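You operate a simulated robot arm through the tools that you are given. There is no shell and no other tool.

The job below is to be done with a simulated robot arm. You get a single attempt, and the scene is never put back.

TASK
Set the torque on screen two, then run its three screws in order.
Fine: orange driver, one run each, no red lamp; park it in the trolley's holster; hold the driver by its grip alone; the fixture's tried lock stays on.
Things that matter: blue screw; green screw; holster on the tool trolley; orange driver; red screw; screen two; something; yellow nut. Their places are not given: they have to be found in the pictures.

The check looks at the end state, three seconds after you hand in, the way a careful person would. Anything else that was tipped, shoved, dropped, spilled or broken makes it a failure.

THE ROBOT
A 6-joint arm with a two-finger gripper, fixed in place. Base frame: the origin is on the floor under the middle of its stand, x ahead of it, y to its left, z up. Units: m, degrees, N and s.
It reaches about 1.417 m from its shoulder. Its first joint turns from -166.0 to 166.0 degrees. Payload 3.43 kg.
The tool frame sits at the grasp point between the pads (the TCP): z along the fingers, y along the line on which they close. The tips reach 0.02 m beyond it. The gripper opens to 0.19 m; its body begins 0.248 m behind the TCP.
Orientation is that of the tool frame in the base frame, as a unit quaternion [x, y, z, w]. With the fingers straight down and closing along the base's y, the tool's x points along the base's -x, its y along +y and its z along -z.

THE INTERFACE
- The arm moves only by the tool move_arm. Its argument "rows" is a list of rows, each a list of 7 numbers: the turn, a rotation vector about the base's x, y, z in degrees, then the shift along the base's x, y, z in m, then the opening, from 0 (shut) to 1 (fully open). In form: [[ax, ay, az, tx, ty, tz, claw], ...]. A call has 1 to 20 rows; each row shifts and turns the commanded pose from where the row before left it. A row lasts 0.2 s, in which the tool goes at most 0.05 m and 8.6 degrees; a call with a longer step from one row to the next is refused whole, and so is a gripper value outside its range. Where a pose cannot be reached the arm comes as near as it can. A force on the tool above 40 N (or 10 N above the force at the start of the call, whichever is more), or a blocked arm, ends the call early, and 0.2 s more pass. The fingers move at their own pace (about 0.153 m/s each) and stop on an object; they squeeze with about 43 N. The grip force told is the motor's: it shows also when the fingers shut on nothing. Time passes only in rows, and 0.2 s behind the last, so rows that do not move let the fingers close. It gives the time, the measured TCP pose, the force on the tool (base axes), the opening and the grip force at its end, in the units of the frame above (readings bear some noise), with the torque about the TCP (base axes, N m) and any sound that the robot's microphone picked up.
- Cameras (640 x 400 px; columns grow to the right, rows downward): "scene" is fixed at [0.3997, -0.6483, 1.6757]; the picture's right is [0.71, -0.70, 0.00], its down [-0.49, -0.49, -0.72] and it looks along [0.51, 0.51, -0.69] (base axes); focal length 305 px, centre (320, 200). "wrist" rides on the gripper at [0.07, -0.008, -0.288] in the tool frame; the picture's right is [0.12, 0.99, 0.00], its down [-0.96, 0.12, -0.25] and it looks along [-0.24, 0.03, 0.97] (tool axes); focal length 261 px, centre (320, 200).
- get_image(camera): a new picture of that camera. The clock stands still meanwhile.
- raise_lower(by): moves the trunk up (or, below 0, down) by that many m; the arm rides with it, the base frame stays. It gives what a move gives, with no picture.
- pixel_to_xyz(camera, pixels): for up to 12 pixels [column, row] of the newest picture of that camera ("zoom" is the newest enlarged one), the place [x, y, z] in the base frame of the surface seen there, good to about 0.003 m. The clock stands still meanwhile.
- inspect(camera, box): a new picture of the part [left, top, right, bottom] of that camera's present view, enlarged. The clock stands still meanwhile.
- close_job(): hands the job in; it is judged then, once.

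Leave the gripper open and the arm clear of the work at the hand-in unless told otherwise.

The tools are called after "Request:" as a command line: name --pt "numbers of a row" for each row, then --argument value for the rest, lists and objects as JSON in quotes. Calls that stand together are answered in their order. move_arm: Moves the arm, as the interface text tells. Its arguments: {"type":"object","properties":{"rows":{"type":"array","items":{"type":"array","items":{"type":"number"}}}},"required":["rows"]} The other tools are called the same way: raise_lower (by) moves the trunk up or down; get_image (camera) takes a picture; pixel_to_xyz (camera, pixels) gives the place of the surface under pixels of a picture; inspect (camera, box) takes an enlarged picture of a part of a camera's view; close_job () hands the job in.

At the start:

```text
time_s: 0.0
tcp_pos: [0.7104, 0.035, 1.3787]
ee_rot: [-0.001, 1.0, 0.0, 0.0]
force: [0.6, 0.6, 1.1]
ft_torque: [0.02, 0.03, 0.01]
gripper_width: 0.19
gripper_force: 0.1
trunk travel left (down, up): [-0.375, 0.065]
```

scene: 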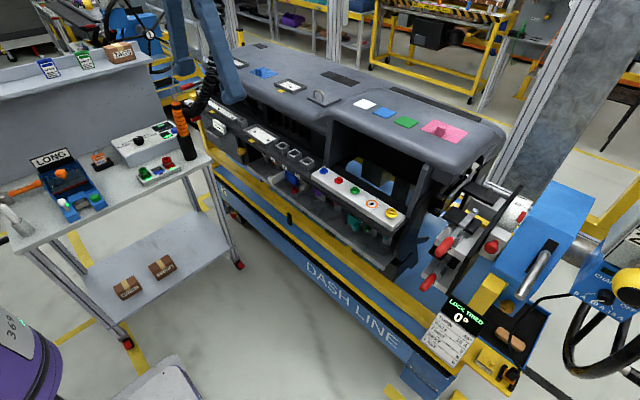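
wrist: 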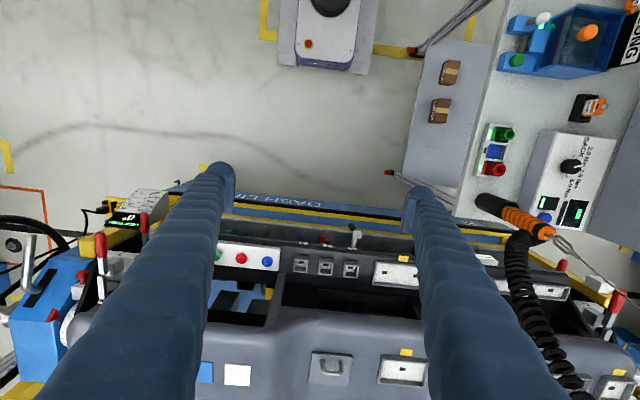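

I see a workbench on the left (trolley with a controller box, an orange-handled driver, screens), a dash line in the middle, and a fixture on the right reading "LOCK TRIED 0°". First I'll look closer at several parts of the scene picture.

Request:
inspect --camera "scene" --box '[0, 80, 240, 230]'

Request:
inspect --camera "scene" --box '[240, 130, 440, 255]'

Request:
inspect --camera "scene" --box '[400, 170, 640, 400]'

Request:
inspect --camera "wrist" --box '[440, 100, 640, 300]'

```text
2.67 times, centred on (120, 155) of scene
```

zoom: 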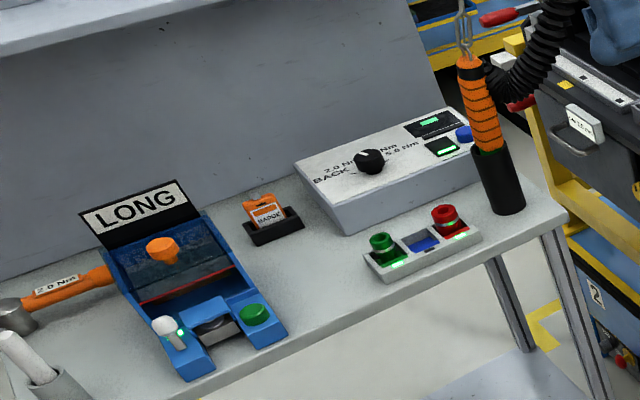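

```text
3.20 times, centred on (340, 192) of scene
```

zoom: 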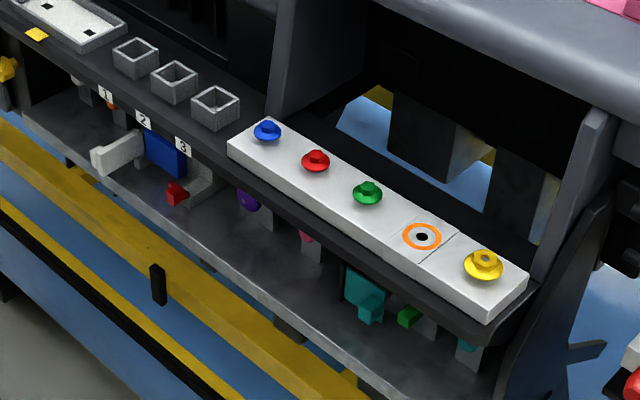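

```text
1.74 times, centred on (520, 285) of scene
```

zoom: 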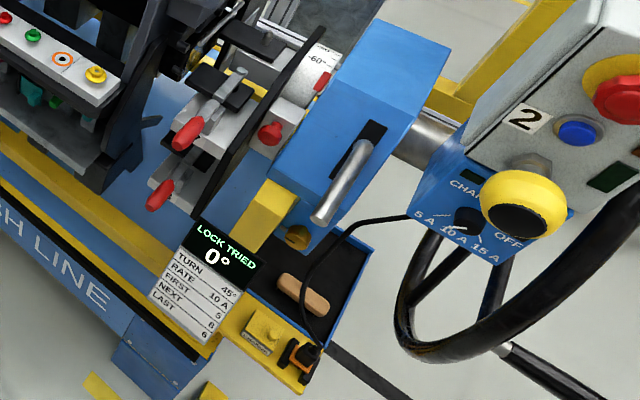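

```text
2.00 times, centred on (540, 200) of wrist
```

zoom: 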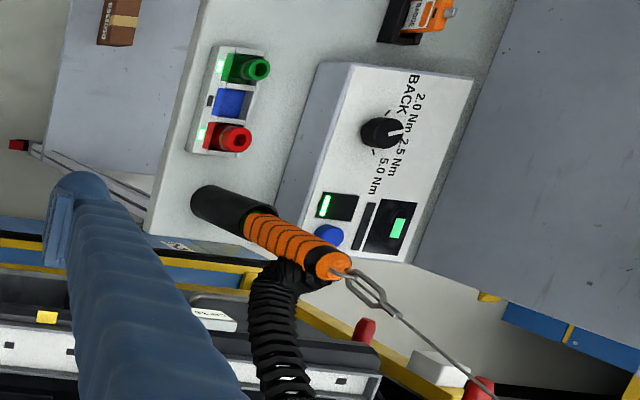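

The controller box has a knob (2.0 / 2.5 / 5.0 Nm, BACK), the driver stands in a black holster, and there are red, blue and green parts. I still have to find screen two, so I'll look at more regions.

Request:
inspect --camera "scene" --box '[20, 30, 160, 118]'

Request:
inspect --camera "scene" --box '[110, 100, 220, 170]'

Request:
inspect --camera "scene" --box '[190, 100, 330, 240]'

Request:
inspect --camera "scene" --box '[0, 0, 200, 100]'

Request:
inspect --camera "scene" --box '[220, 0, 640, 160]'

Request:
inspect --camera "scene" --box '[0, 230, 260, 400]'

```text
4.55 times, centred on (90, 74) of scene
```

zoom: 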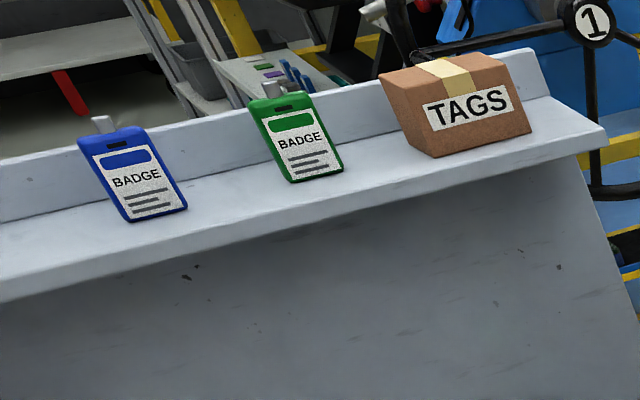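

```text
5.71 times, centred on (165, 135) of scene
```

zoom: 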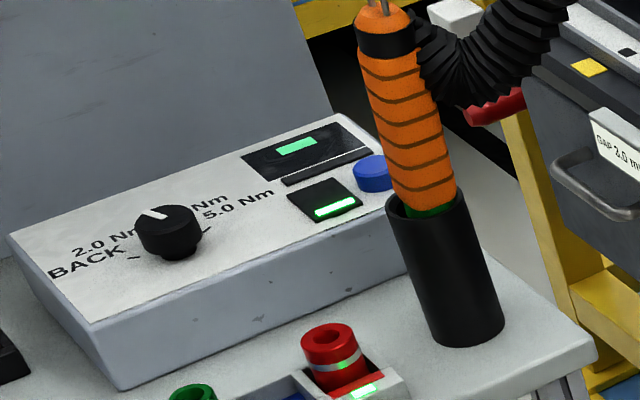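

```text
2.86 times, centred on (260, 170) of scene
```

zoom: 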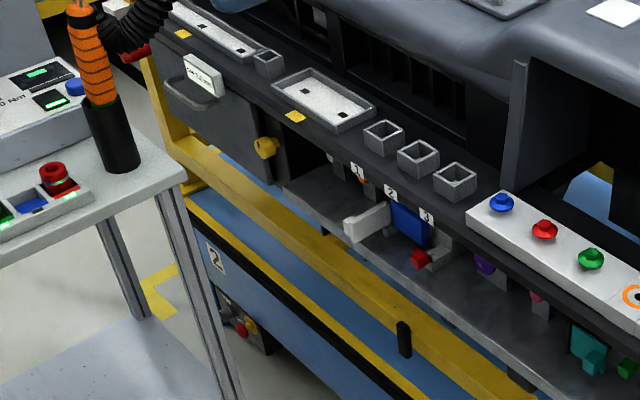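

```text
3.20 times, centred on (100, 50) of scene
```

zoom: 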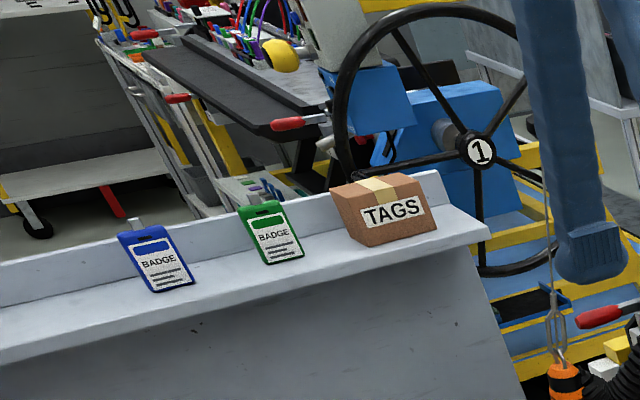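

```text
1.52 times, centred on (430, 80) of scene
```

zoom: 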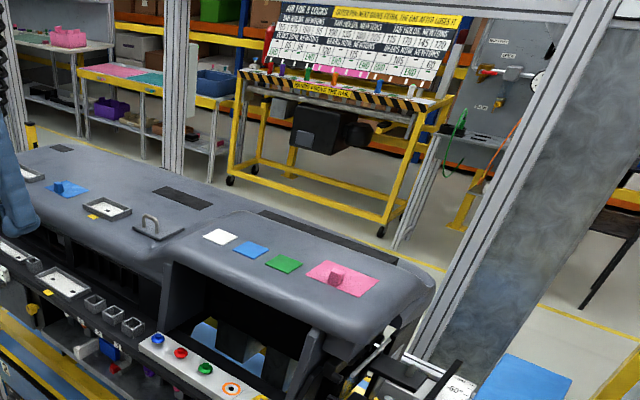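

```text
2.35 times, centred on (130, 315) of scene
```

zoom: 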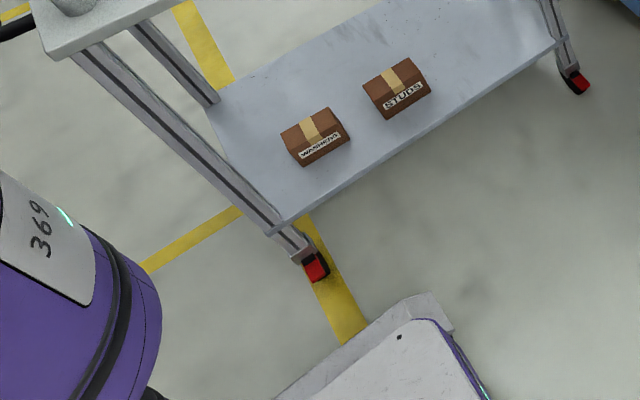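

Screen two is not in the fixed view, so I will need to look round with the wrist camera. First I'll get coordinates for the key things in the scene view.

Request:
get_image --camera "scene"

Request:
pixel_to_xyz --camera "scene" --pixels '[[323, 171], [338, 180], [354, 190], [372, 204], [391, 213], [180, 110], [188, 150], [138, 139], [175, 130], [168, 136], [160, 122], [65, 180]]'

Request:
pixel_to_xyz --camera "scene" --pixels '[[145, 178], [157, 172], [168, 165], [100, 160], [470, 318], [510, 337], [430, 240], [540, 260], [350, 100], [240, 60], [130, 180], [330, 230]]'

```text
taken
```

scene: 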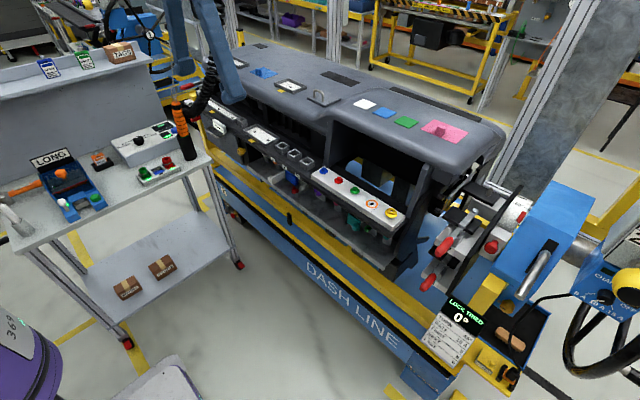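

```text
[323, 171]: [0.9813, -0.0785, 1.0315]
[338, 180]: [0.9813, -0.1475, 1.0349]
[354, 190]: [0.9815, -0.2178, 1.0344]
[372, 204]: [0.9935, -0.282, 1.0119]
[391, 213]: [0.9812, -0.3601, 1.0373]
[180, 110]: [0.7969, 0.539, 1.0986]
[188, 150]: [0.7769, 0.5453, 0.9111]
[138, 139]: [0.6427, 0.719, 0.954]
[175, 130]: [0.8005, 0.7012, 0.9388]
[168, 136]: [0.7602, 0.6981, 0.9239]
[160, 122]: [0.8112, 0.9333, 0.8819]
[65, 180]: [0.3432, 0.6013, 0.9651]
```

```text
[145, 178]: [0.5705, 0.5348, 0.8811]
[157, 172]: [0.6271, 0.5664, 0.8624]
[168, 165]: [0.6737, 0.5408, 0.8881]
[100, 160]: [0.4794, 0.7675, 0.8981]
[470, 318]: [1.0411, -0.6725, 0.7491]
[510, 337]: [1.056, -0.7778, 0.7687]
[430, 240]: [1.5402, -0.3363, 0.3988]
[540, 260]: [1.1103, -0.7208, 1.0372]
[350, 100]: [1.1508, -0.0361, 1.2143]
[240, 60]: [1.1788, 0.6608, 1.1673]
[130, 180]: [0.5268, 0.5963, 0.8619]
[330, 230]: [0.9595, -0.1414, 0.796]
```

The three screws stand at x≈0.98, y≈-0.08 (blue), -0.15 (red), -0.22 (green), and the driver's holster is at about (0.78, 0.54). I'll tilt the gripper up so the wrist camera can look round for screen two.

Request:
move_arm --pt "0 -8.5 0 0 0 0.01 1" --pt "0 -8.5 0 0 0 0.01 1" --pt "0 -8.5 0 0 0 0.01 1" --pt "0 -8.5 0 0 0 0.01 1" --pt "0 -8.5 0 0 0 0.01 1" --pt "0 -8.5 0 0 0 0.01 1" --pt "0 -8.5 0 0 0 0.01 1"

Request:
get_image --camera "wrist"

```text
time_s: 1.6
tcp_pos: [0.6966, 0.0589, 1.4206]
ee_rot: [-0.012, 0.919, 0.026, 0.393]
force: [-0.9, 0.0, 0.0]
ft_torque: [0.01, -0.05, -0.01]
gripper_width: 0.1899
gripper_force: 0.0
out of reach, approached as far as the arm can: row 6, 7
trunk travel left (down, up): [-0.375, 0.065]
```

```text
taken
```

wrist: 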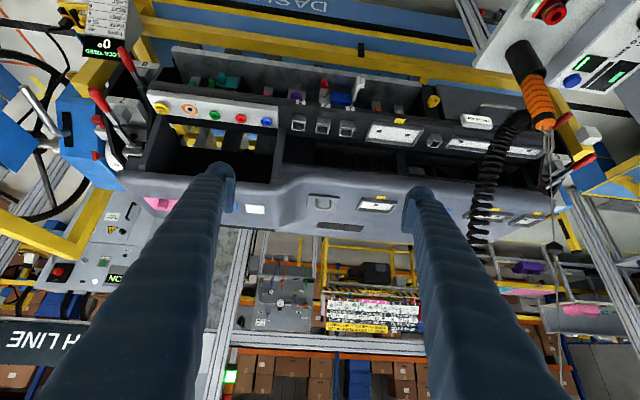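

The view is now tilted toward the far side (the picture is upside down). I'll enlarge several parts to look for numbered screens.

Request:
inspect --camera "wrist" --box '[0, 180, 220, 400]'

Request:
inspect --camera "wrist" --box '[230, 200, 440, 400]'

Request:
inspect --camera "wrist" --box '[440, 0, 640, 200]'

Request:
inspect --camera "wrist" --box '[140, 40, 440, 180]'

```text
1.82 times, centred on (110, 290) of wrist
```

zoom: 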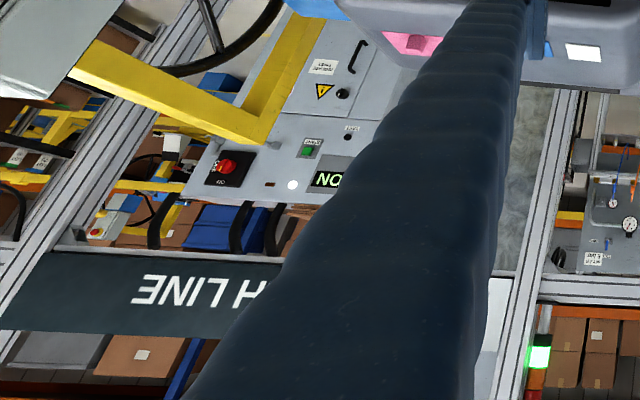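

```text
2.00 times, centred on (335, 300) of wrist
```

zoom: 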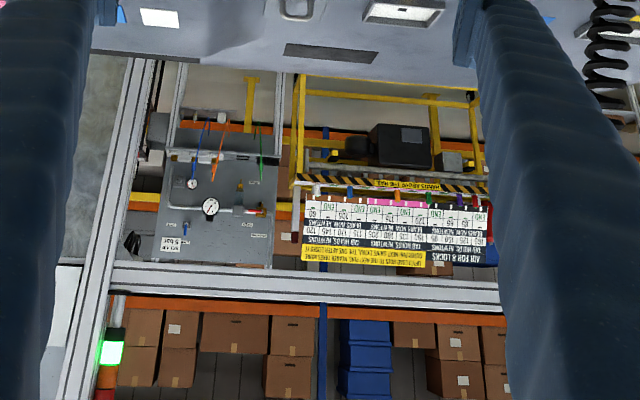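

```text
2.00 times, centred on (540, 100) of wrist
```

zoom: 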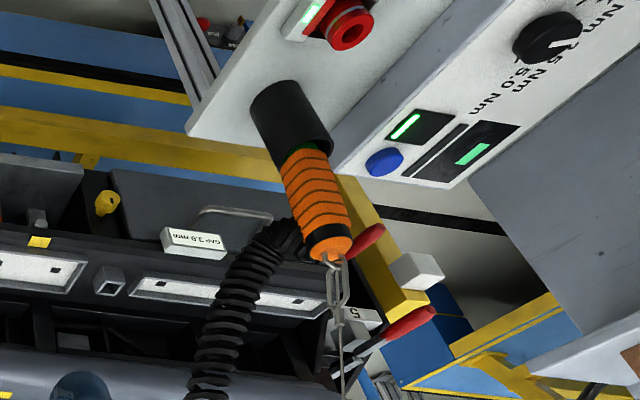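

```text
2.13 times, centred on (290, 110) of wrist
```

zoom: 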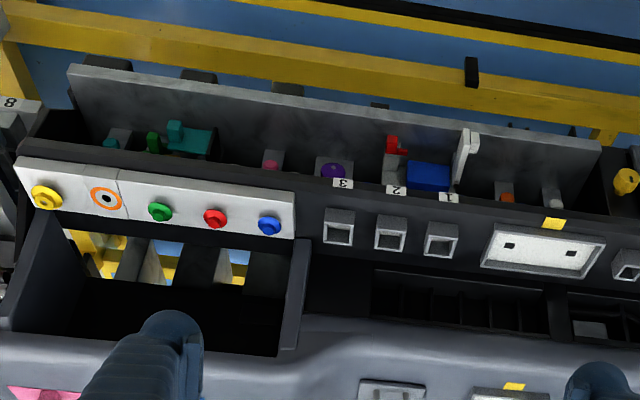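

The sign "DASH LINE" hangs overhead, and no screen is found yet. I'll move the gripper forward and up a bit to get into easier reach, then pitch further to look higher.

Request:
move_arm --pt "0 0 0 0.04 0 0.03 1" --pt "0 0 0 0.04 0 0.03 1" --pt "0 0 0 0.04 0 0.03 1" --pt "0 -8 0 0.03 0 0.03 1" --pt "0 -8 0 0.03 0 0.03 1" --pt "0 -8 0 0.03 0 0.03 1"

Request:
get_image --camera "wrist"

Request:
get_image --camera "scene"

```text
time_s: 3.0
tcp_pos: [0.9077, 0.0576, 1.6006]
ee_rot: [-0.017, 0.816, 0.022, 0.577]
force: [-0.1, 0.5, 0.3]
ft_torque: [0.02, 0.01, 0.03]
gripper_width: 0.19
gripper_force: 0.1
trunk travel left (down, up): [-0.375, 0.065]
```

```text
taken
```

wrist: 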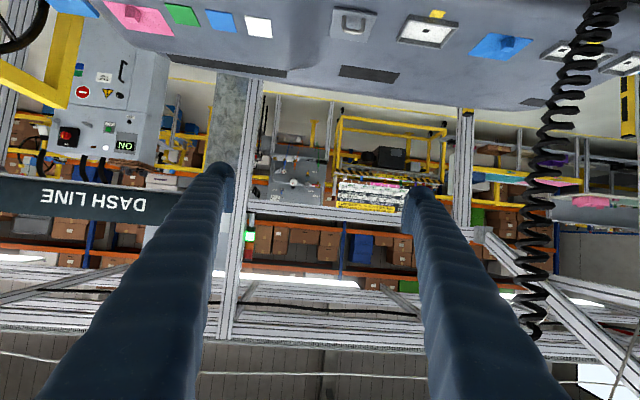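

```text
taken
```

scene: 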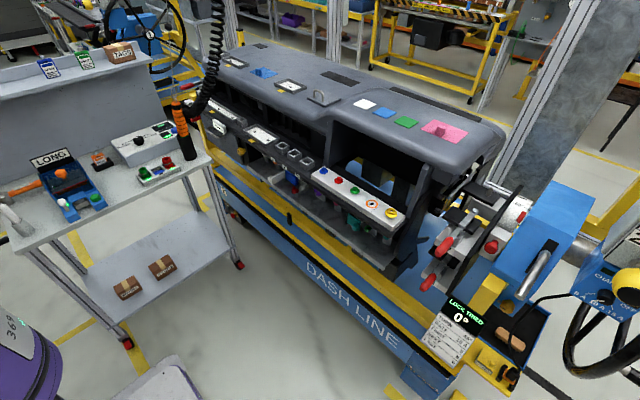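

I can see the line's far side and the hanging hose at the right of the wrist picture. I'll measure where the hose and its cable hang so that I stay clear of them.

Request:
pixel_to_xyz --camera "wrist" --pixels '[[600, 20], [560, 90], [548, 160], [545, 230], [530, 290], [535, 330], [630, 340], [340, 190], [130, 145], [160, 110], [100, 205], [250, 236]]'

Request:
pixel_to_xyz --camera "scene" --pixels '[[197, 100], [205, 70], [215, 40], [218, 10], [186, 90], [183, 70]]'

Request:
inspect --camera "wrist" --box '[40, 60, 180, 200]'

```text
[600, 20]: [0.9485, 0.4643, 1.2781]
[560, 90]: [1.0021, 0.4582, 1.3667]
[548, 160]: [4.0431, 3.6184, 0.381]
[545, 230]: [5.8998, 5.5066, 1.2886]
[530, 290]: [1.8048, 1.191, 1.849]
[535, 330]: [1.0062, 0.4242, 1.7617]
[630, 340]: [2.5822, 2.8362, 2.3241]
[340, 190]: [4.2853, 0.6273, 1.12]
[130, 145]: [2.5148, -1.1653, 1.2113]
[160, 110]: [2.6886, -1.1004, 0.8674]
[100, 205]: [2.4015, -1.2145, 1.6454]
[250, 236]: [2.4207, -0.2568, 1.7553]
```

```text
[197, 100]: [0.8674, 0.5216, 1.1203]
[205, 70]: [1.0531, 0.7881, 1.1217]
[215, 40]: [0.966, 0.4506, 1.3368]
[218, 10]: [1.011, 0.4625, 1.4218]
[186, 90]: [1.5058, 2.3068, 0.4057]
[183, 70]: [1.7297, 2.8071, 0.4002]
```

```text
2.86 times, centred on (110, 130) of wrist
```

zoom: 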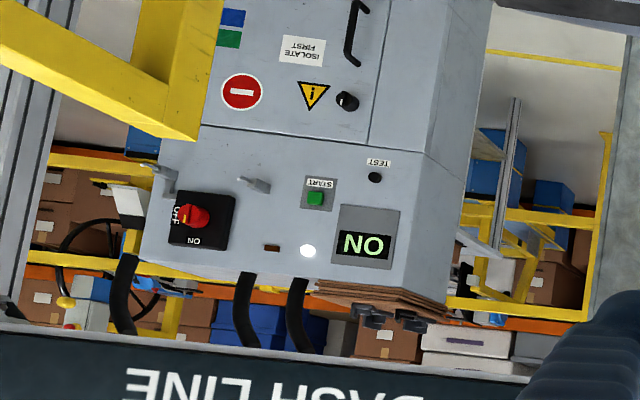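

The hose hangs near (1.0, 0.45). I'll look to the right first (away from the hose), turning the gripper about the vertical.

Request:
move_arm --pt "0 0 -8 -0.01 -0.03 0 1" --pt "0 0 -8 -0.01 -0.03 0 1" --pt "0 0 -8 -0.01 -0.03 0 1" --pt "0 0 -8 -0.01 -0.03 0 1" --pt "0 0 -8 -0.02 -0.03 0 1" --pt "0 0 -8 -0.02 -0.03 0 1" --pt "0 0 -8 -0.02 -0.03 0 1"

Request:
get_image --camera "wrist"

```text
time_s: 4.6
tcp_pos: [0.8072, -0.1503, 1.6004]
ee_rot: [0.369, 0.73, -0.251, 0.518]
force: [-1.0, -0.3, 0.9]
ft_torque: [-0.03, 0.0, -0.02]
gripper_width: 0.1899
gripper_force: 0.1
trunk travel left (down, up): [-0.375, 0.065]
```

```text
taken
```

wrist: 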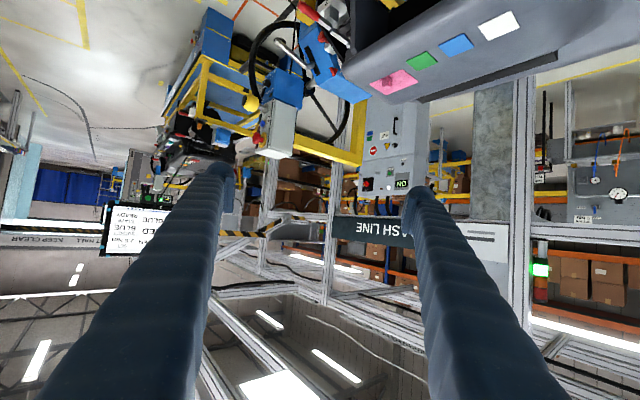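

A screen shows at the left of the wrist picture, about (140, 225), upside down and partly hidden by the finger. I'll enlarge it.

Request:
inspect --camera "wrist" --box '[80, 180, 220, 270]'

Request:
inspect --camera "wrist" --box '[150, 0, 400, 170]'

```text
4.44 times, centred on (150, 225) of wrist
```

zoom: 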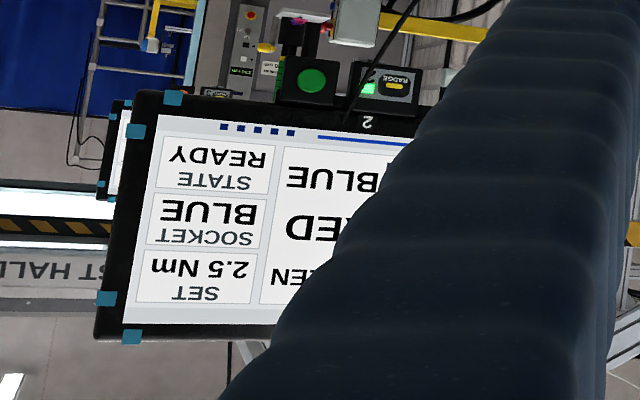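

```text
2.35 times, centred on (275, 85) of wrist
```

zoom: 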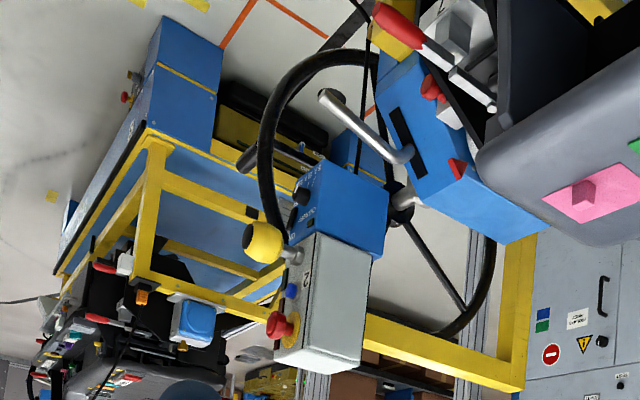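

That's screen "2": SET 2.5 Nm, SOCKET BLUE, STATE READY, plus a list (…EEN / RED / BLUE). I'll yaw further right to see the whole screen.

Request:
move_arm --pt "0 0 -8 -0.01 -0.02 0 1" --pt "0 0 -8 -0.01 -0.02 0 1" --pt "0 0 -8 -0.01 -0.02 0 1"

Request:
get_image --camera "wrist"

```text
time_s: 5.4
tcp_pos: [0.7809, -0.2127, 1.5991]
ee_rot: [0.513, 0.637, -0.355, 0.453]
force: [1.4, 0.2, -0.5]
ft_torque: [-0.09, 0.03, -0.17]
gripper_width: 0.1903
gripper_force: 0.1
trunk travel left (down, up): [-0.375, 0.065]
```

```text
taken
```

wrist: 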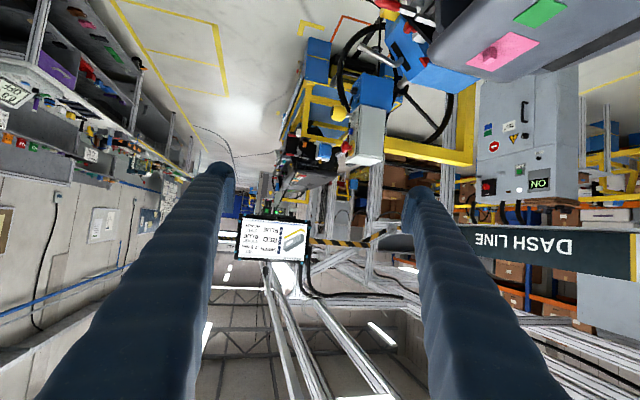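

The whole screen now shows at about (273, 240). I'll enlarge it and its surroundings.

Request:
inspect --camera "wrist" --box '[228, 205, 316, 265]'

Request:
inspect --camera "wrist" --box '[230, 140, 420, 250]'

Request:
pixel_to_xyz --camera "wrist" --pixels '[[273, 240], [245, 240], [300, 242], [270, 212], [240, 205], [300, 215]]'

Request:
inspect --camera "wrist" --box '[0, 0, 230, 330]'

```text
6.67 times, centred on (272, 235) of wrist
```

zoom: 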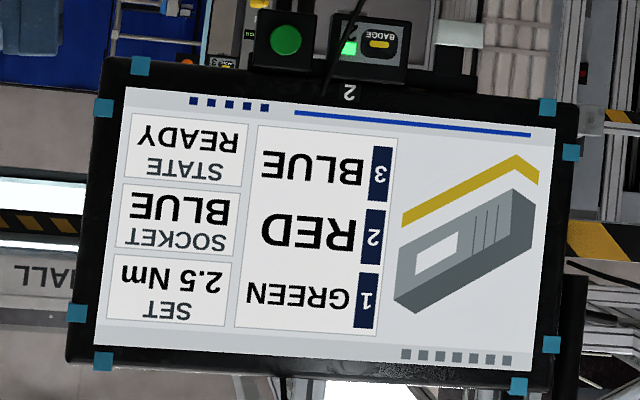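

```text
3.37 times, centred on (325, 195) of wrist
```

zoom: 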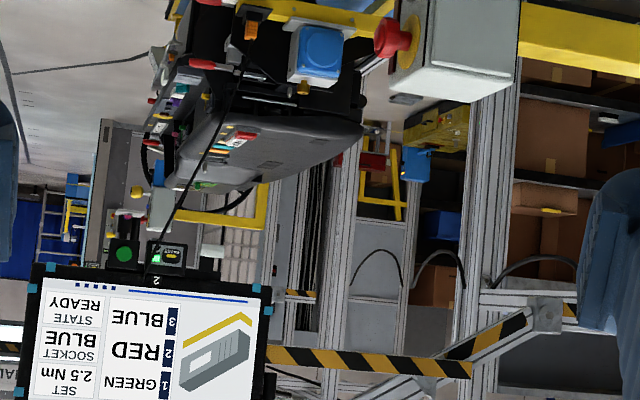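

```text
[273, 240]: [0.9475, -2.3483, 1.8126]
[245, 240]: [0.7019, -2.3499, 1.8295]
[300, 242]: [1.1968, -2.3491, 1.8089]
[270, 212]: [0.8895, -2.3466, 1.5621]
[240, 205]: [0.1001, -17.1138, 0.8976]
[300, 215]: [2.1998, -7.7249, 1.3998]
```

```text
1.21 times, centred on (115, 165) of wrist
```

zoom: 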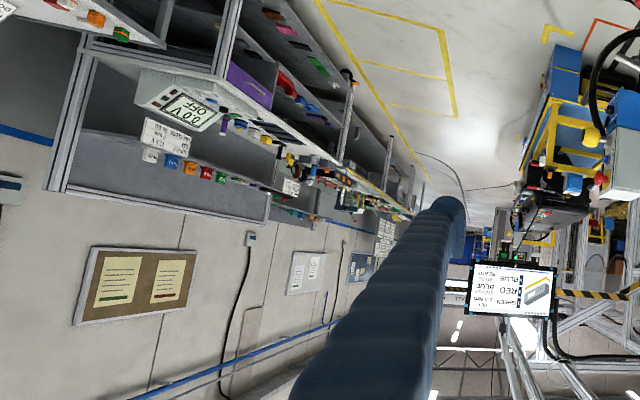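

Screen two reads plainly: order 1 GREEN, 2 RED, 3 BLUE; SET 2.5 Nm; SOCKET BLUE; STATE READY. Next I'll turn the gripper down again and move over the trolley to study the controller knob, the sockets and the driver.

Request:
move_arm --pt "8.29 1.92 0 -0.02 0.03 -0.01 1" --pt "8.29 1.92 0 -0.02 0.03 -0.01 1" --pt "8.29 1.92 0 -0.02 0.03 -0.01 1" --pt "8.29 1.92 0 -0.02 0.03 -0.01 1" --pt "8.29 1.92 0 -0.02 0.03 -0.01 1" --pt "8.29 1.92 0 -0.02 0.03 -0.01 1" --pt "8.29 1.92 0 -0.02 0.03 -0.01 1" --pt "8.29 1.92 0 -0.02 0.03 -0.01 1"

```text
time_s: 7.2
tcp_pos: [0.6123, 0.0277, 1.5083]
ee_rot: [0.623, 0.771, -0.075, 0.113]
force: [-0.8, -0.1, -0.6]
ft_torque: [0.1, -0.08, 0.03]
gripper_width: 0.1901
gripper_force: 0.0
out of reach, approached as far as the arm can: row 7, 8
trunk travel left (down, up): [-0.375, 0.065]
```

The pose was near the reach limit (gripper too high). I'll go on lower and toward the trolley.

Request:
move_arm --pt "0 0 0 0.0 0.03 -0.03 1" --pt "0 0 0 0.0 0.03 -0.03 1" --pt "0 0 0 0.0 0.04 -0.02 1" --pt "0 0 0 0.0 0.04 -0.02 1" --pt "0 0 0 0.0 0.045 0 1" --pt "0 0 0 0.0 0.045 0 1" --pt "0 0 0 0.0 0.045 0 1" --pt "0 0 0 0.0 0.045 0 1"

Request:
get_image --camera "wrist"

Request:
get_image --camera "scene"

```text
time_s: 9.0
tcp_pos: [0.6161, 0.3467, 1.4059]
ee_rot: [0.621, 0.77, -0.079, 0.126]
force: [0.7, 0.3, -0.5]
ft_torque: [-0.18, 0.01, 0.01]
gripper_width: 0.1899
gripper_force: 0.1
trunk travel left (down, up): [-0.375, 0.065]
```

```text
taken
```

wrist: 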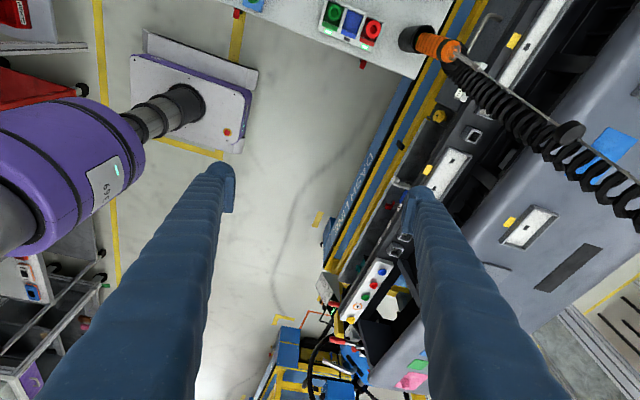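

```text
taken
```

scene: 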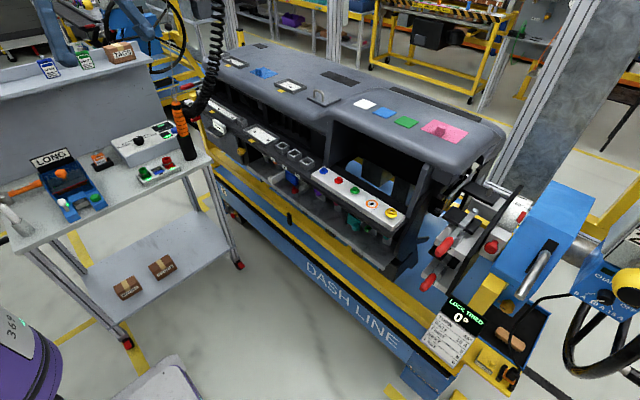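

The trolley is at the top of the picture. I'll tilt the gripper further so the camera looks toward the trolley, and move a bit closer.

Request:
move_arm --pt "8.2 2.0 0 0.0 0.02 -0.005 1" --pt "8.2 2.0 0 0.0 0.02 -0.005 1" --pt "8.2 2.0 0 0.0 0.02 -0.005 1" --pt "8.2 2.0 0 0.0 0.02 -0.005 1" --pt "8.2 2.0 0 0.0 0.02 -0.005 1"

Request:
get_image --camera "wrist"

```text
time_s: 10.2
tcp_pos: [0.5895, 0.414, 1.3398]
ee_rot: [0.638, 0.756, 0.09, 0.114]
force: [-0.2, -0.5, -0.5]
ft_torque: [0.04, 0.01, 0.01]
gripper_width: 0.1902
gripper_force: 0.1
out of reach, approached as far as the arm can: row 1, 2, 3, 4, 5
trunk travel left (down, up): [-0.375, 0.065]
```

```text
taken
```

wrist: 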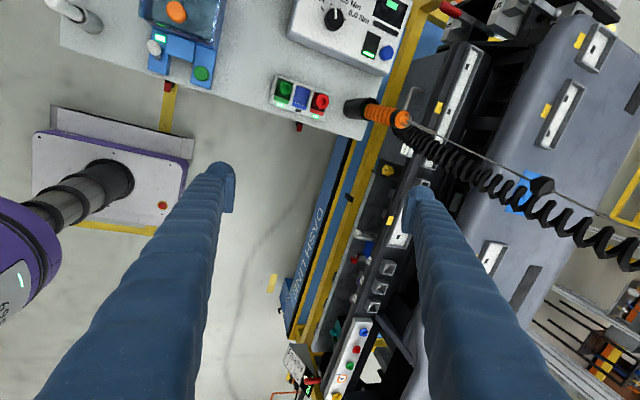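

I see the controller knob at about (333, 15) and the socket tray at (300, 95). I'll move on toward +y for a better view.

Request:
move_arm --pt "0 0 0 0.0 0.04 0 1" --pt "0 0 0 0.0 0.04 0 1" --pt "0 0 0 0.0 0.04 0 1" --pt "0 0 0 0.0 0.04 0 1"

Request:
get_image --camera "wrist"

```text
time_s: 11.2
tcp_pos: [0.5902, 0.5752, 1.3399]
ee_rot: [0.637, 0.757, 0.09, 0.115]
force: [0.6, 0.6, 0.7]
ft_torque: [-0.13, -0.05, -0.04]
gripper_width: 0.19
gripper_force: 0.0
trunk travel left (down, up): [-0.375, 0.065]
```

```text
taken
```

wrist: 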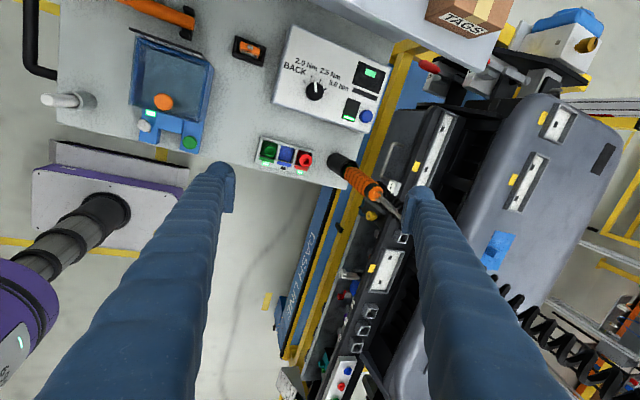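

Now the trolley top is well in view. I'll enlarge the controller, the socket tray, the blue unit and the driver.

Request:
inspect --camera "wrist" --box '[260, 20, 400, 140]'

Request:
inspect --camera "wrist" --box '[240, 120, 420, 220]'

Request:
inspect --camera "wrist" --box '[100, 0, 280, 170]'

Request:
pixel_to_xyz --camera "wrist" --pixels '[[314, 92], [322, 84], [365, 115], [371, 72], [351, 110], [270, 150], [287, 155], [305, 160], [335, 165], [347, 172], [360, 183], [375, 192]]'

```text
3.33 times, centred on (330, 80) of wrist
```

zoom: 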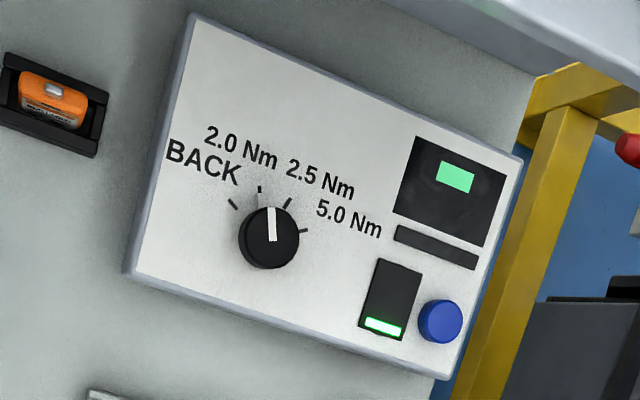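

```text
3.56 times, centred on (330, 170) of wrist
```

zoom: 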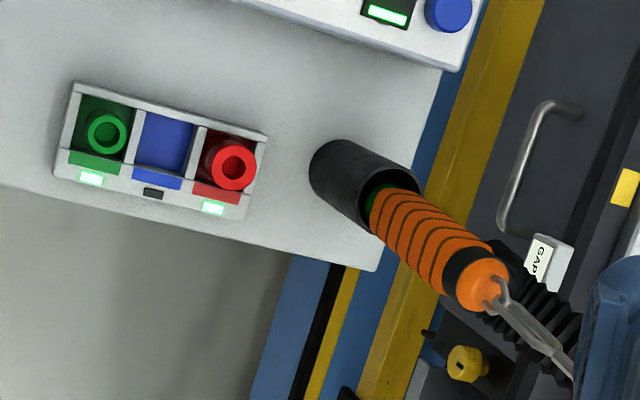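

```text
2.35 times, centred on (190, 85) of wrist
```

zoom: 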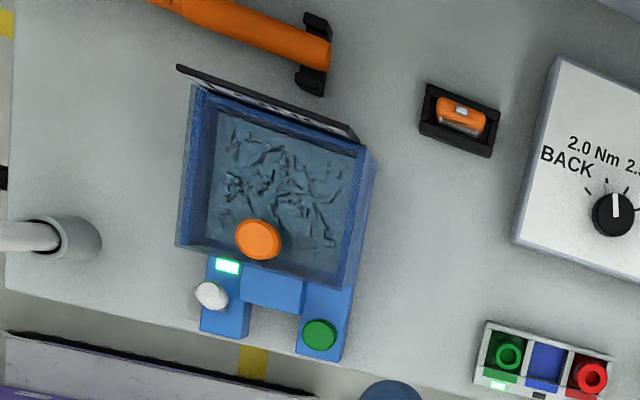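

```text
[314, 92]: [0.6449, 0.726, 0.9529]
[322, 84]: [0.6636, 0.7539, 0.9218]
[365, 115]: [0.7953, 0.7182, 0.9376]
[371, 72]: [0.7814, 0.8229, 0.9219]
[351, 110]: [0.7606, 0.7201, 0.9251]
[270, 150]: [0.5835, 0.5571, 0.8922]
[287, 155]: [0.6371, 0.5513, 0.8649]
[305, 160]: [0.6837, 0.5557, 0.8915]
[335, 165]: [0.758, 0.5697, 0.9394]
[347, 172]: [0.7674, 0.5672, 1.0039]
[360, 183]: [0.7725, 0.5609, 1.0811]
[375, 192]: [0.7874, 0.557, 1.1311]
```

The knob's white mark seems to point near 2.0; I'll enlarge the panel more and measure the ticks and the mark.

Request:
inspect --camera "wrist" --box '[290, 50, 350, 110]'

Request:
pixel_to_xyz --camera "zoom" --pixels '[[160, 215], [238, 195], [300, 200], [370, 260], [232, 250], [250, 310], [238, 280], [200, 300], [320, 300], [255, 360], [190, 330], [320, 330]]'

Request:
inspect --camera "wrist" --box '[335, 55, 395, 130]'

```text
6.67 times, centred on (320, 80) of wrist
```

zoom: 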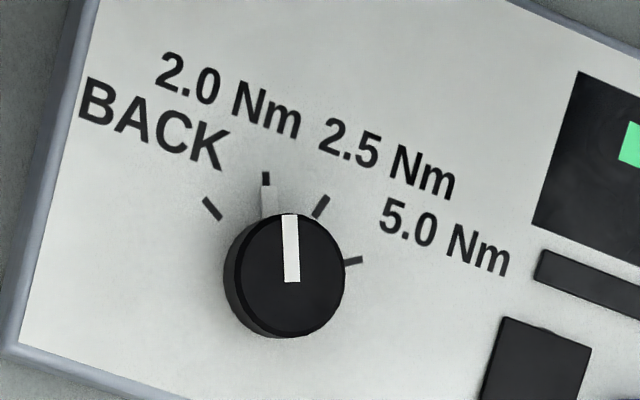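

```text
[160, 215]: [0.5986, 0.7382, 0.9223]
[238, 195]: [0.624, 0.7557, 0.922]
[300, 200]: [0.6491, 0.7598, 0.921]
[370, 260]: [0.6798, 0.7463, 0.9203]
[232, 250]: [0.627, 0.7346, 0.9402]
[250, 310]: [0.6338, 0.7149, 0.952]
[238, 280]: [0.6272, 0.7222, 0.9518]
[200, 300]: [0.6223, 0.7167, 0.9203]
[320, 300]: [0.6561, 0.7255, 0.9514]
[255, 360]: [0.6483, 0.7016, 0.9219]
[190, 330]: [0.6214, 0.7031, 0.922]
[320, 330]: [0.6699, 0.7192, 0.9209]
```

```text
5.33 times, centred on (365, 92) of wrist
```

zoom: 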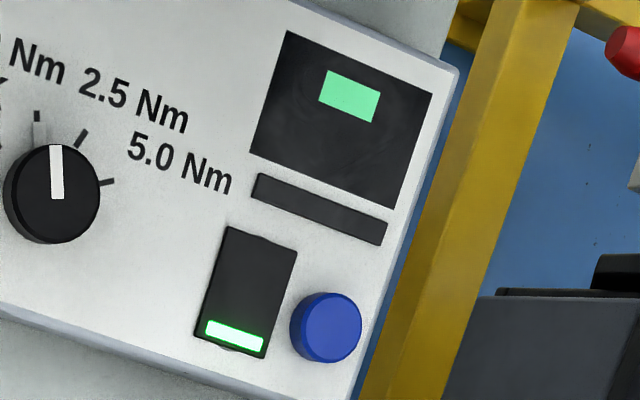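

The knob stands at the 2.0 Nm tick (its pointer tip lies on that tick), so it must be turned one step clockwise to 2.5 Nm. I'll re-take that zoom and measure the ticks and the knob's rim.

Request:
inspect --camera "wrist" --box '[290, 50, 350, 110]'

Request:
pixel_to_xyz --camera "zoom" --pixels '[[212, 208], [266, 178], [321, 206], [353, 261], [290, 268], [290, 222], [240, 270], [338, 270], [290, 325], [267, 205], [291, 280], [288, 218]]'

```text
6.67 times, centred on (320, 80) of wrist
```

zoom: 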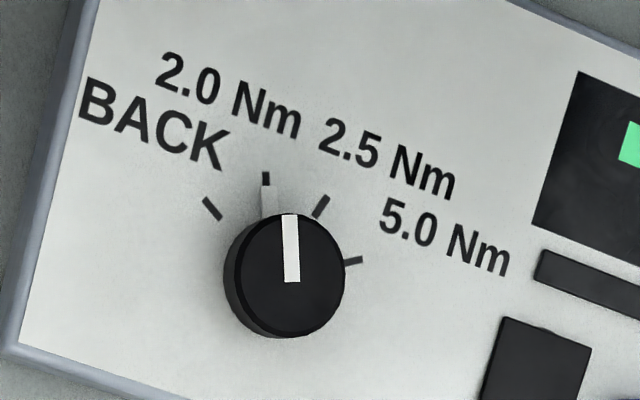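

```text
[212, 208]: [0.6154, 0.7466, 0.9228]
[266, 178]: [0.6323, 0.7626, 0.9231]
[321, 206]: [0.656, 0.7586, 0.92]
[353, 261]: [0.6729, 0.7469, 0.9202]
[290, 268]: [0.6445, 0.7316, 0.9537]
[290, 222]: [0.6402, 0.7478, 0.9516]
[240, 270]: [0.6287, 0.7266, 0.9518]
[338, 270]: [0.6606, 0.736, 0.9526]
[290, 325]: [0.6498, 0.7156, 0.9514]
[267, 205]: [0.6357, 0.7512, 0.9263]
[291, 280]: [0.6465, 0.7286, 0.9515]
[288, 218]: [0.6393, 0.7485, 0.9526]
```

The knob's centre is about (0.645, 0.7315), top z 0.952, radius about 0.017; the ticks are about 42° apart, so it needs a −42° turn about the vertical. Before going down I'll check the shelf and box clearances and where the arm is.

Request:
pixel_to_xyz --camera "wrist" --pixels '[[330, 0], [400, 25], [380, 10], [430, 40], [465, 20], [480, 45], [420, 30], [300, 0], [248, 50], [165, 100], [150, 20], [340, 40]]'

Request:
get_image --camera "scene"

```text
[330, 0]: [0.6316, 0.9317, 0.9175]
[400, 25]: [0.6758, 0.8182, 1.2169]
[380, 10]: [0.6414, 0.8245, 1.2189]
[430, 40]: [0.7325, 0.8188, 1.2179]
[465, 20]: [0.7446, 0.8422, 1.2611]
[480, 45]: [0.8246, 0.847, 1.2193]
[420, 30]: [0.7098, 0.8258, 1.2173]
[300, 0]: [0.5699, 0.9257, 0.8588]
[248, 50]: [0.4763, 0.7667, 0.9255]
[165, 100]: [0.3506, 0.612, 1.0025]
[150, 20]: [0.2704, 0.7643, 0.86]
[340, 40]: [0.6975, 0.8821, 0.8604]
```

```text
taken
```

scene: 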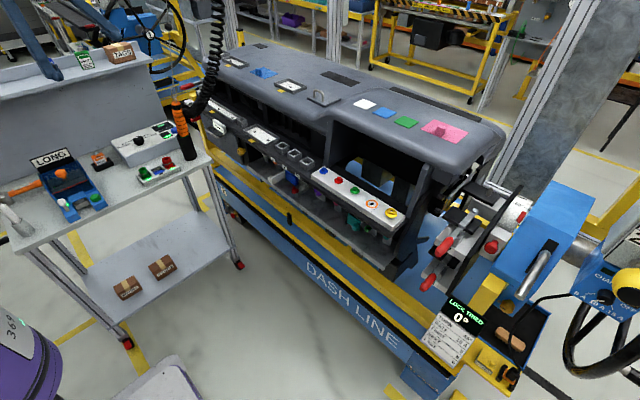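

The shelf edge is at y≈0.815, z≈1.218, close to the knob, so I'll lean the gripper back toward the robot. First I'll turn it at height so that the camera is on the robot's side, well clear of the driver's cable at about (0.79, 0.56).

Request:
move_arm --pt "-1.327 -1.466 7.947 -0.004 -0.004 -0.002 0.6" --pt "-1.327 -1.466 7.947 -0.004 -0.004 -0.002 0.5" --pt "-1.327 -1.466 7.947 -0.004 -0.004 -0.002 0.4" --pt "-1.327 -1.466 7.947 -0.004 -0.004 -0.002 0.4" --pt "-1.327 -1.466 7.947 -0.004 -0.004 -0.002 0.4" --pt "-1.327 -1.466 7.947 -0.004 -0.004 -0.002 0.4" --pt "-1.327 -1.466 7.947 -0.004 -0.004 -0.002 0.4" --pt "-1.327 -1.466 7.947 -0.004 -0.004 -0.002 0.4" --pt "-1.327 -1.466 7.947 -0.004 -0.004 -0.002 0.4" --pt "-1.327 -1.466 7.947 -0.002 -0.002 -0.002 0.4" --pt "-1.327 -1.466 7.947 -0.002 -0.002 -0.002 0.4" --pt "-1.327 -1.466 7.947 -0.002 -0.002 -0.002 0.4" --pt "-1.327 -1.466 7.947 -0.002 -0.002 -0.002 0.4" --pt "-1.327 -1.466 7.947 -0.002 -0.002 -0.002 0.4" --pt "-1.327 -1.466 7.947 -0.002 -0.002 -0.002 0.4" --pt "-1.327 -1.466 7.947 -0.002 -0.002 -0.002 0.4" --pt "-1.327 -1.466 7.947 -0.002 -0.002 -0.002 0.4" --pt "-1.327 -1.466 7.947 -0.002 -0.002 -0.002 0.4"

Request:
get_image --camera "wrist"

Request:
get_image --camera "scene"

```text
time_s: 15.0
tcp_pos: [0.5318, 0.5913, 1.3063]
ee_rot: [-0.301, 0.89, 0.194, 0.281]
force: [-0.1, 0.3, -0.5]
ft_torque: [0.07, -0.09, -0.03]
gripper_width: 0.076
gripper_force: 0.1
out of reach, approached as far as the arm can: row 10, 11, 12, 13, 14, 15, 17, 18
trunk travel left (down, up): [-0.375, 0.065]
```

```text
taken
```

wrist: 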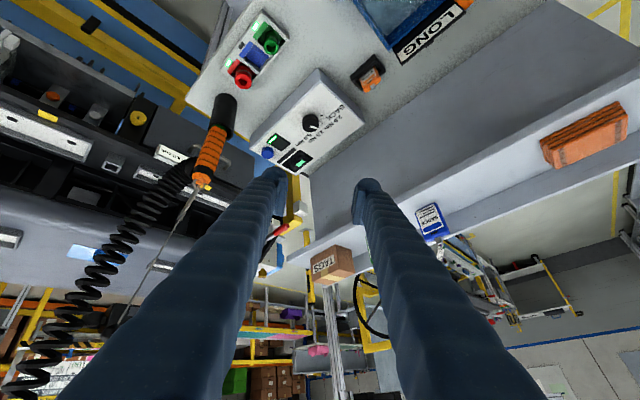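

```text
taken
```

scene: 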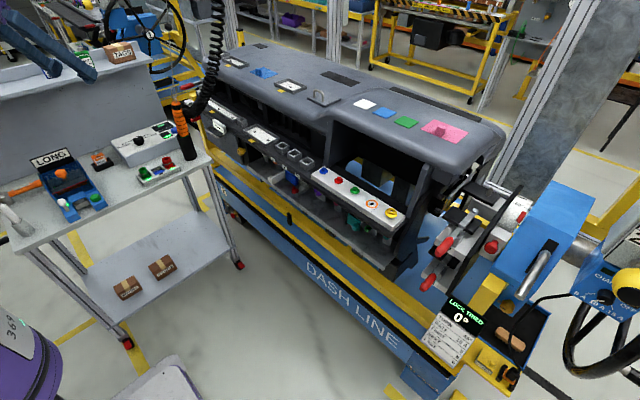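

The arm warned it was at its limits and the gripper ended tilted oddly. I'll bring it back to the plain fingers-down attitude in the middle of its reach and go to the knob from there.

Request:
move_arm --pt "-3.3 4.78 -5.12 0.017 -0.0415 0.006 0.4" --pt "-3.3 4.78 -5.12 0.017 -0.0415 0.006 0.4" --pt "-3.3 4.78 -5.12 0.017 -0.0415 0.006 0.4" --pt "-3.3 4.78 -5.12 0.017 -0.0415 0.006 0.4" --pt "-3.3 4.78 -5.12 0.017 -0.0415 0.006 0.4" --pt "-3.3 4.78 -5.12 0.017 -0.0415 0.006 0.4" --pt "-3.3 4.78 -5.12 0.017 -0.0415 0.006 0.4"

Request:
get_image --camera "scene"

```text
time_s: 16.6
tcp_pos: [0.6458, 0.2917, 1.3395]
ee_rot: [-0.16, 0.987, -0.001, -0.017]
force: [1.1, -0.9, -0.4]
ft_torque: [0.01, 0.19, 0.01]
gripper_width: 0.076
gripper_force: 0.0
trunk travel left (down, up): [-0.375, 0.065]
```

```text
taken
```

scene: 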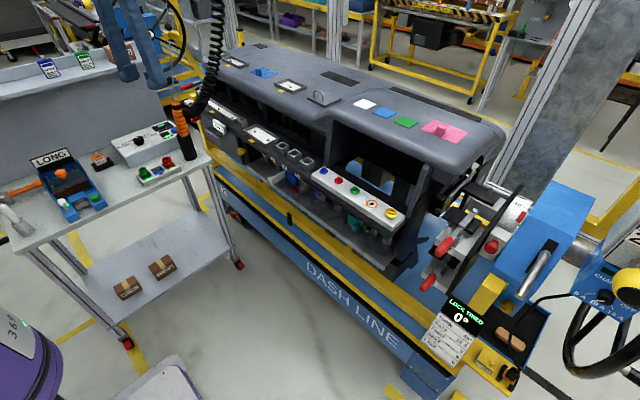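

Now the gripper is fingers-down in a good attitude. I'll go to a point short of the knob, with the body leaning back toward the robot.

Request:
move_arm --pt "2.005 -2.503 5.872 -0.0066 0.044 -0.018 0.4" --pt "2.005 -2.503 5.872 -0.0066 0.044 -0.018 0.4" --pt "2.005 -2.503 5.872 -0.0066 0.044 -0.018 0.4" --pt "2.005 -2.503 5.872 -0.0066 0.044 -0.018 0.4" --pt "2.005 -2.503 5.872 -0.0066 0.044 -0.018 0.4" --pt "2.005 -2.503 5.872 -0.0066 0.044 -0.018 0.4" --pt "2.005 -2.503 5.872 -0.0066 0.044 -0.018 0.4"

Request:
get_image --camera "wrist"

Request:
get_image --camera "scene"

```text
time_s: 18.2
tcp_pos: [0.5963, 0.603, 1.2144]
ee_rot: [-0.493, 0.852, 0.088, 0.152]
force: [0.0, 1.4, -0.3]
ft_torque: [-0.03, -0.02, -0.03]
gripper_width: 0.076
gripper_force: 0.1
trunk travel left (down, up): [-0.375, 0.065]
```

```text
taken
```

wrist: 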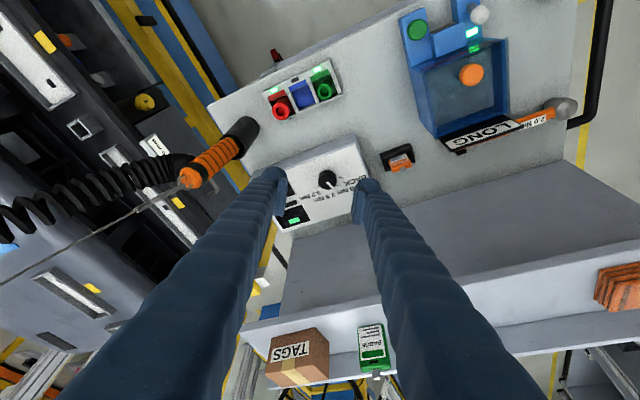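

```text
taken
```

scene: 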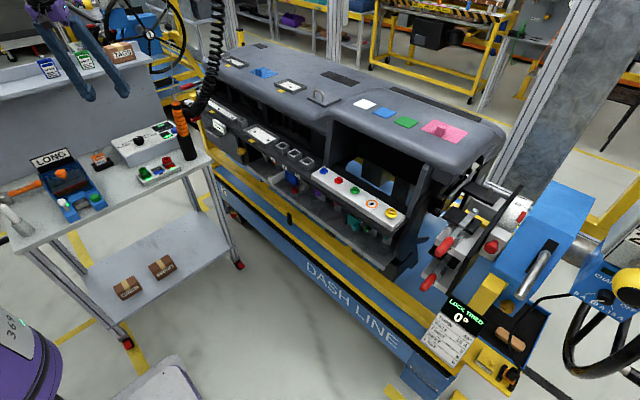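

Good pose; the knob shows between the fingers at (328, 180). I'll measure it again from here for accuracy.

Request:
inspect --camera "wrist" --box '[285, 140, 365, 220]'

Request:
pixel_to_xyz --camera "zoom" --pixels '[[340, 195], [285, 195], [395, 195], [340, 145], [340, 245], [300, 150], [380, 150], [300, 240], [380, 235], [340, 290], [380, 270], [250, 280]]'

```text
5.00 times, centred on (325, 180) of wrist
```

zoom: 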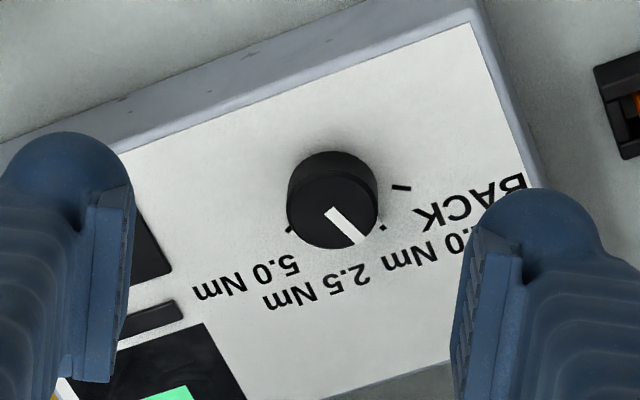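

```text
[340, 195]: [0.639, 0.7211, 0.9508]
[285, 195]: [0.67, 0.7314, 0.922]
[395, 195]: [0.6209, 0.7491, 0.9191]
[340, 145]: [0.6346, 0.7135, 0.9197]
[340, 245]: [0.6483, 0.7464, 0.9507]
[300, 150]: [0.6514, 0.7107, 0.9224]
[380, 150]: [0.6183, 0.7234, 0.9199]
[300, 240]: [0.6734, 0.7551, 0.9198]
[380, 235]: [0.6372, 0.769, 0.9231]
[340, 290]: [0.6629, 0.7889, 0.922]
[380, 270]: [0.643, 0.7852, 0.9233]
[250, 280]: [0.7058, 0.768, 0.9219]
```

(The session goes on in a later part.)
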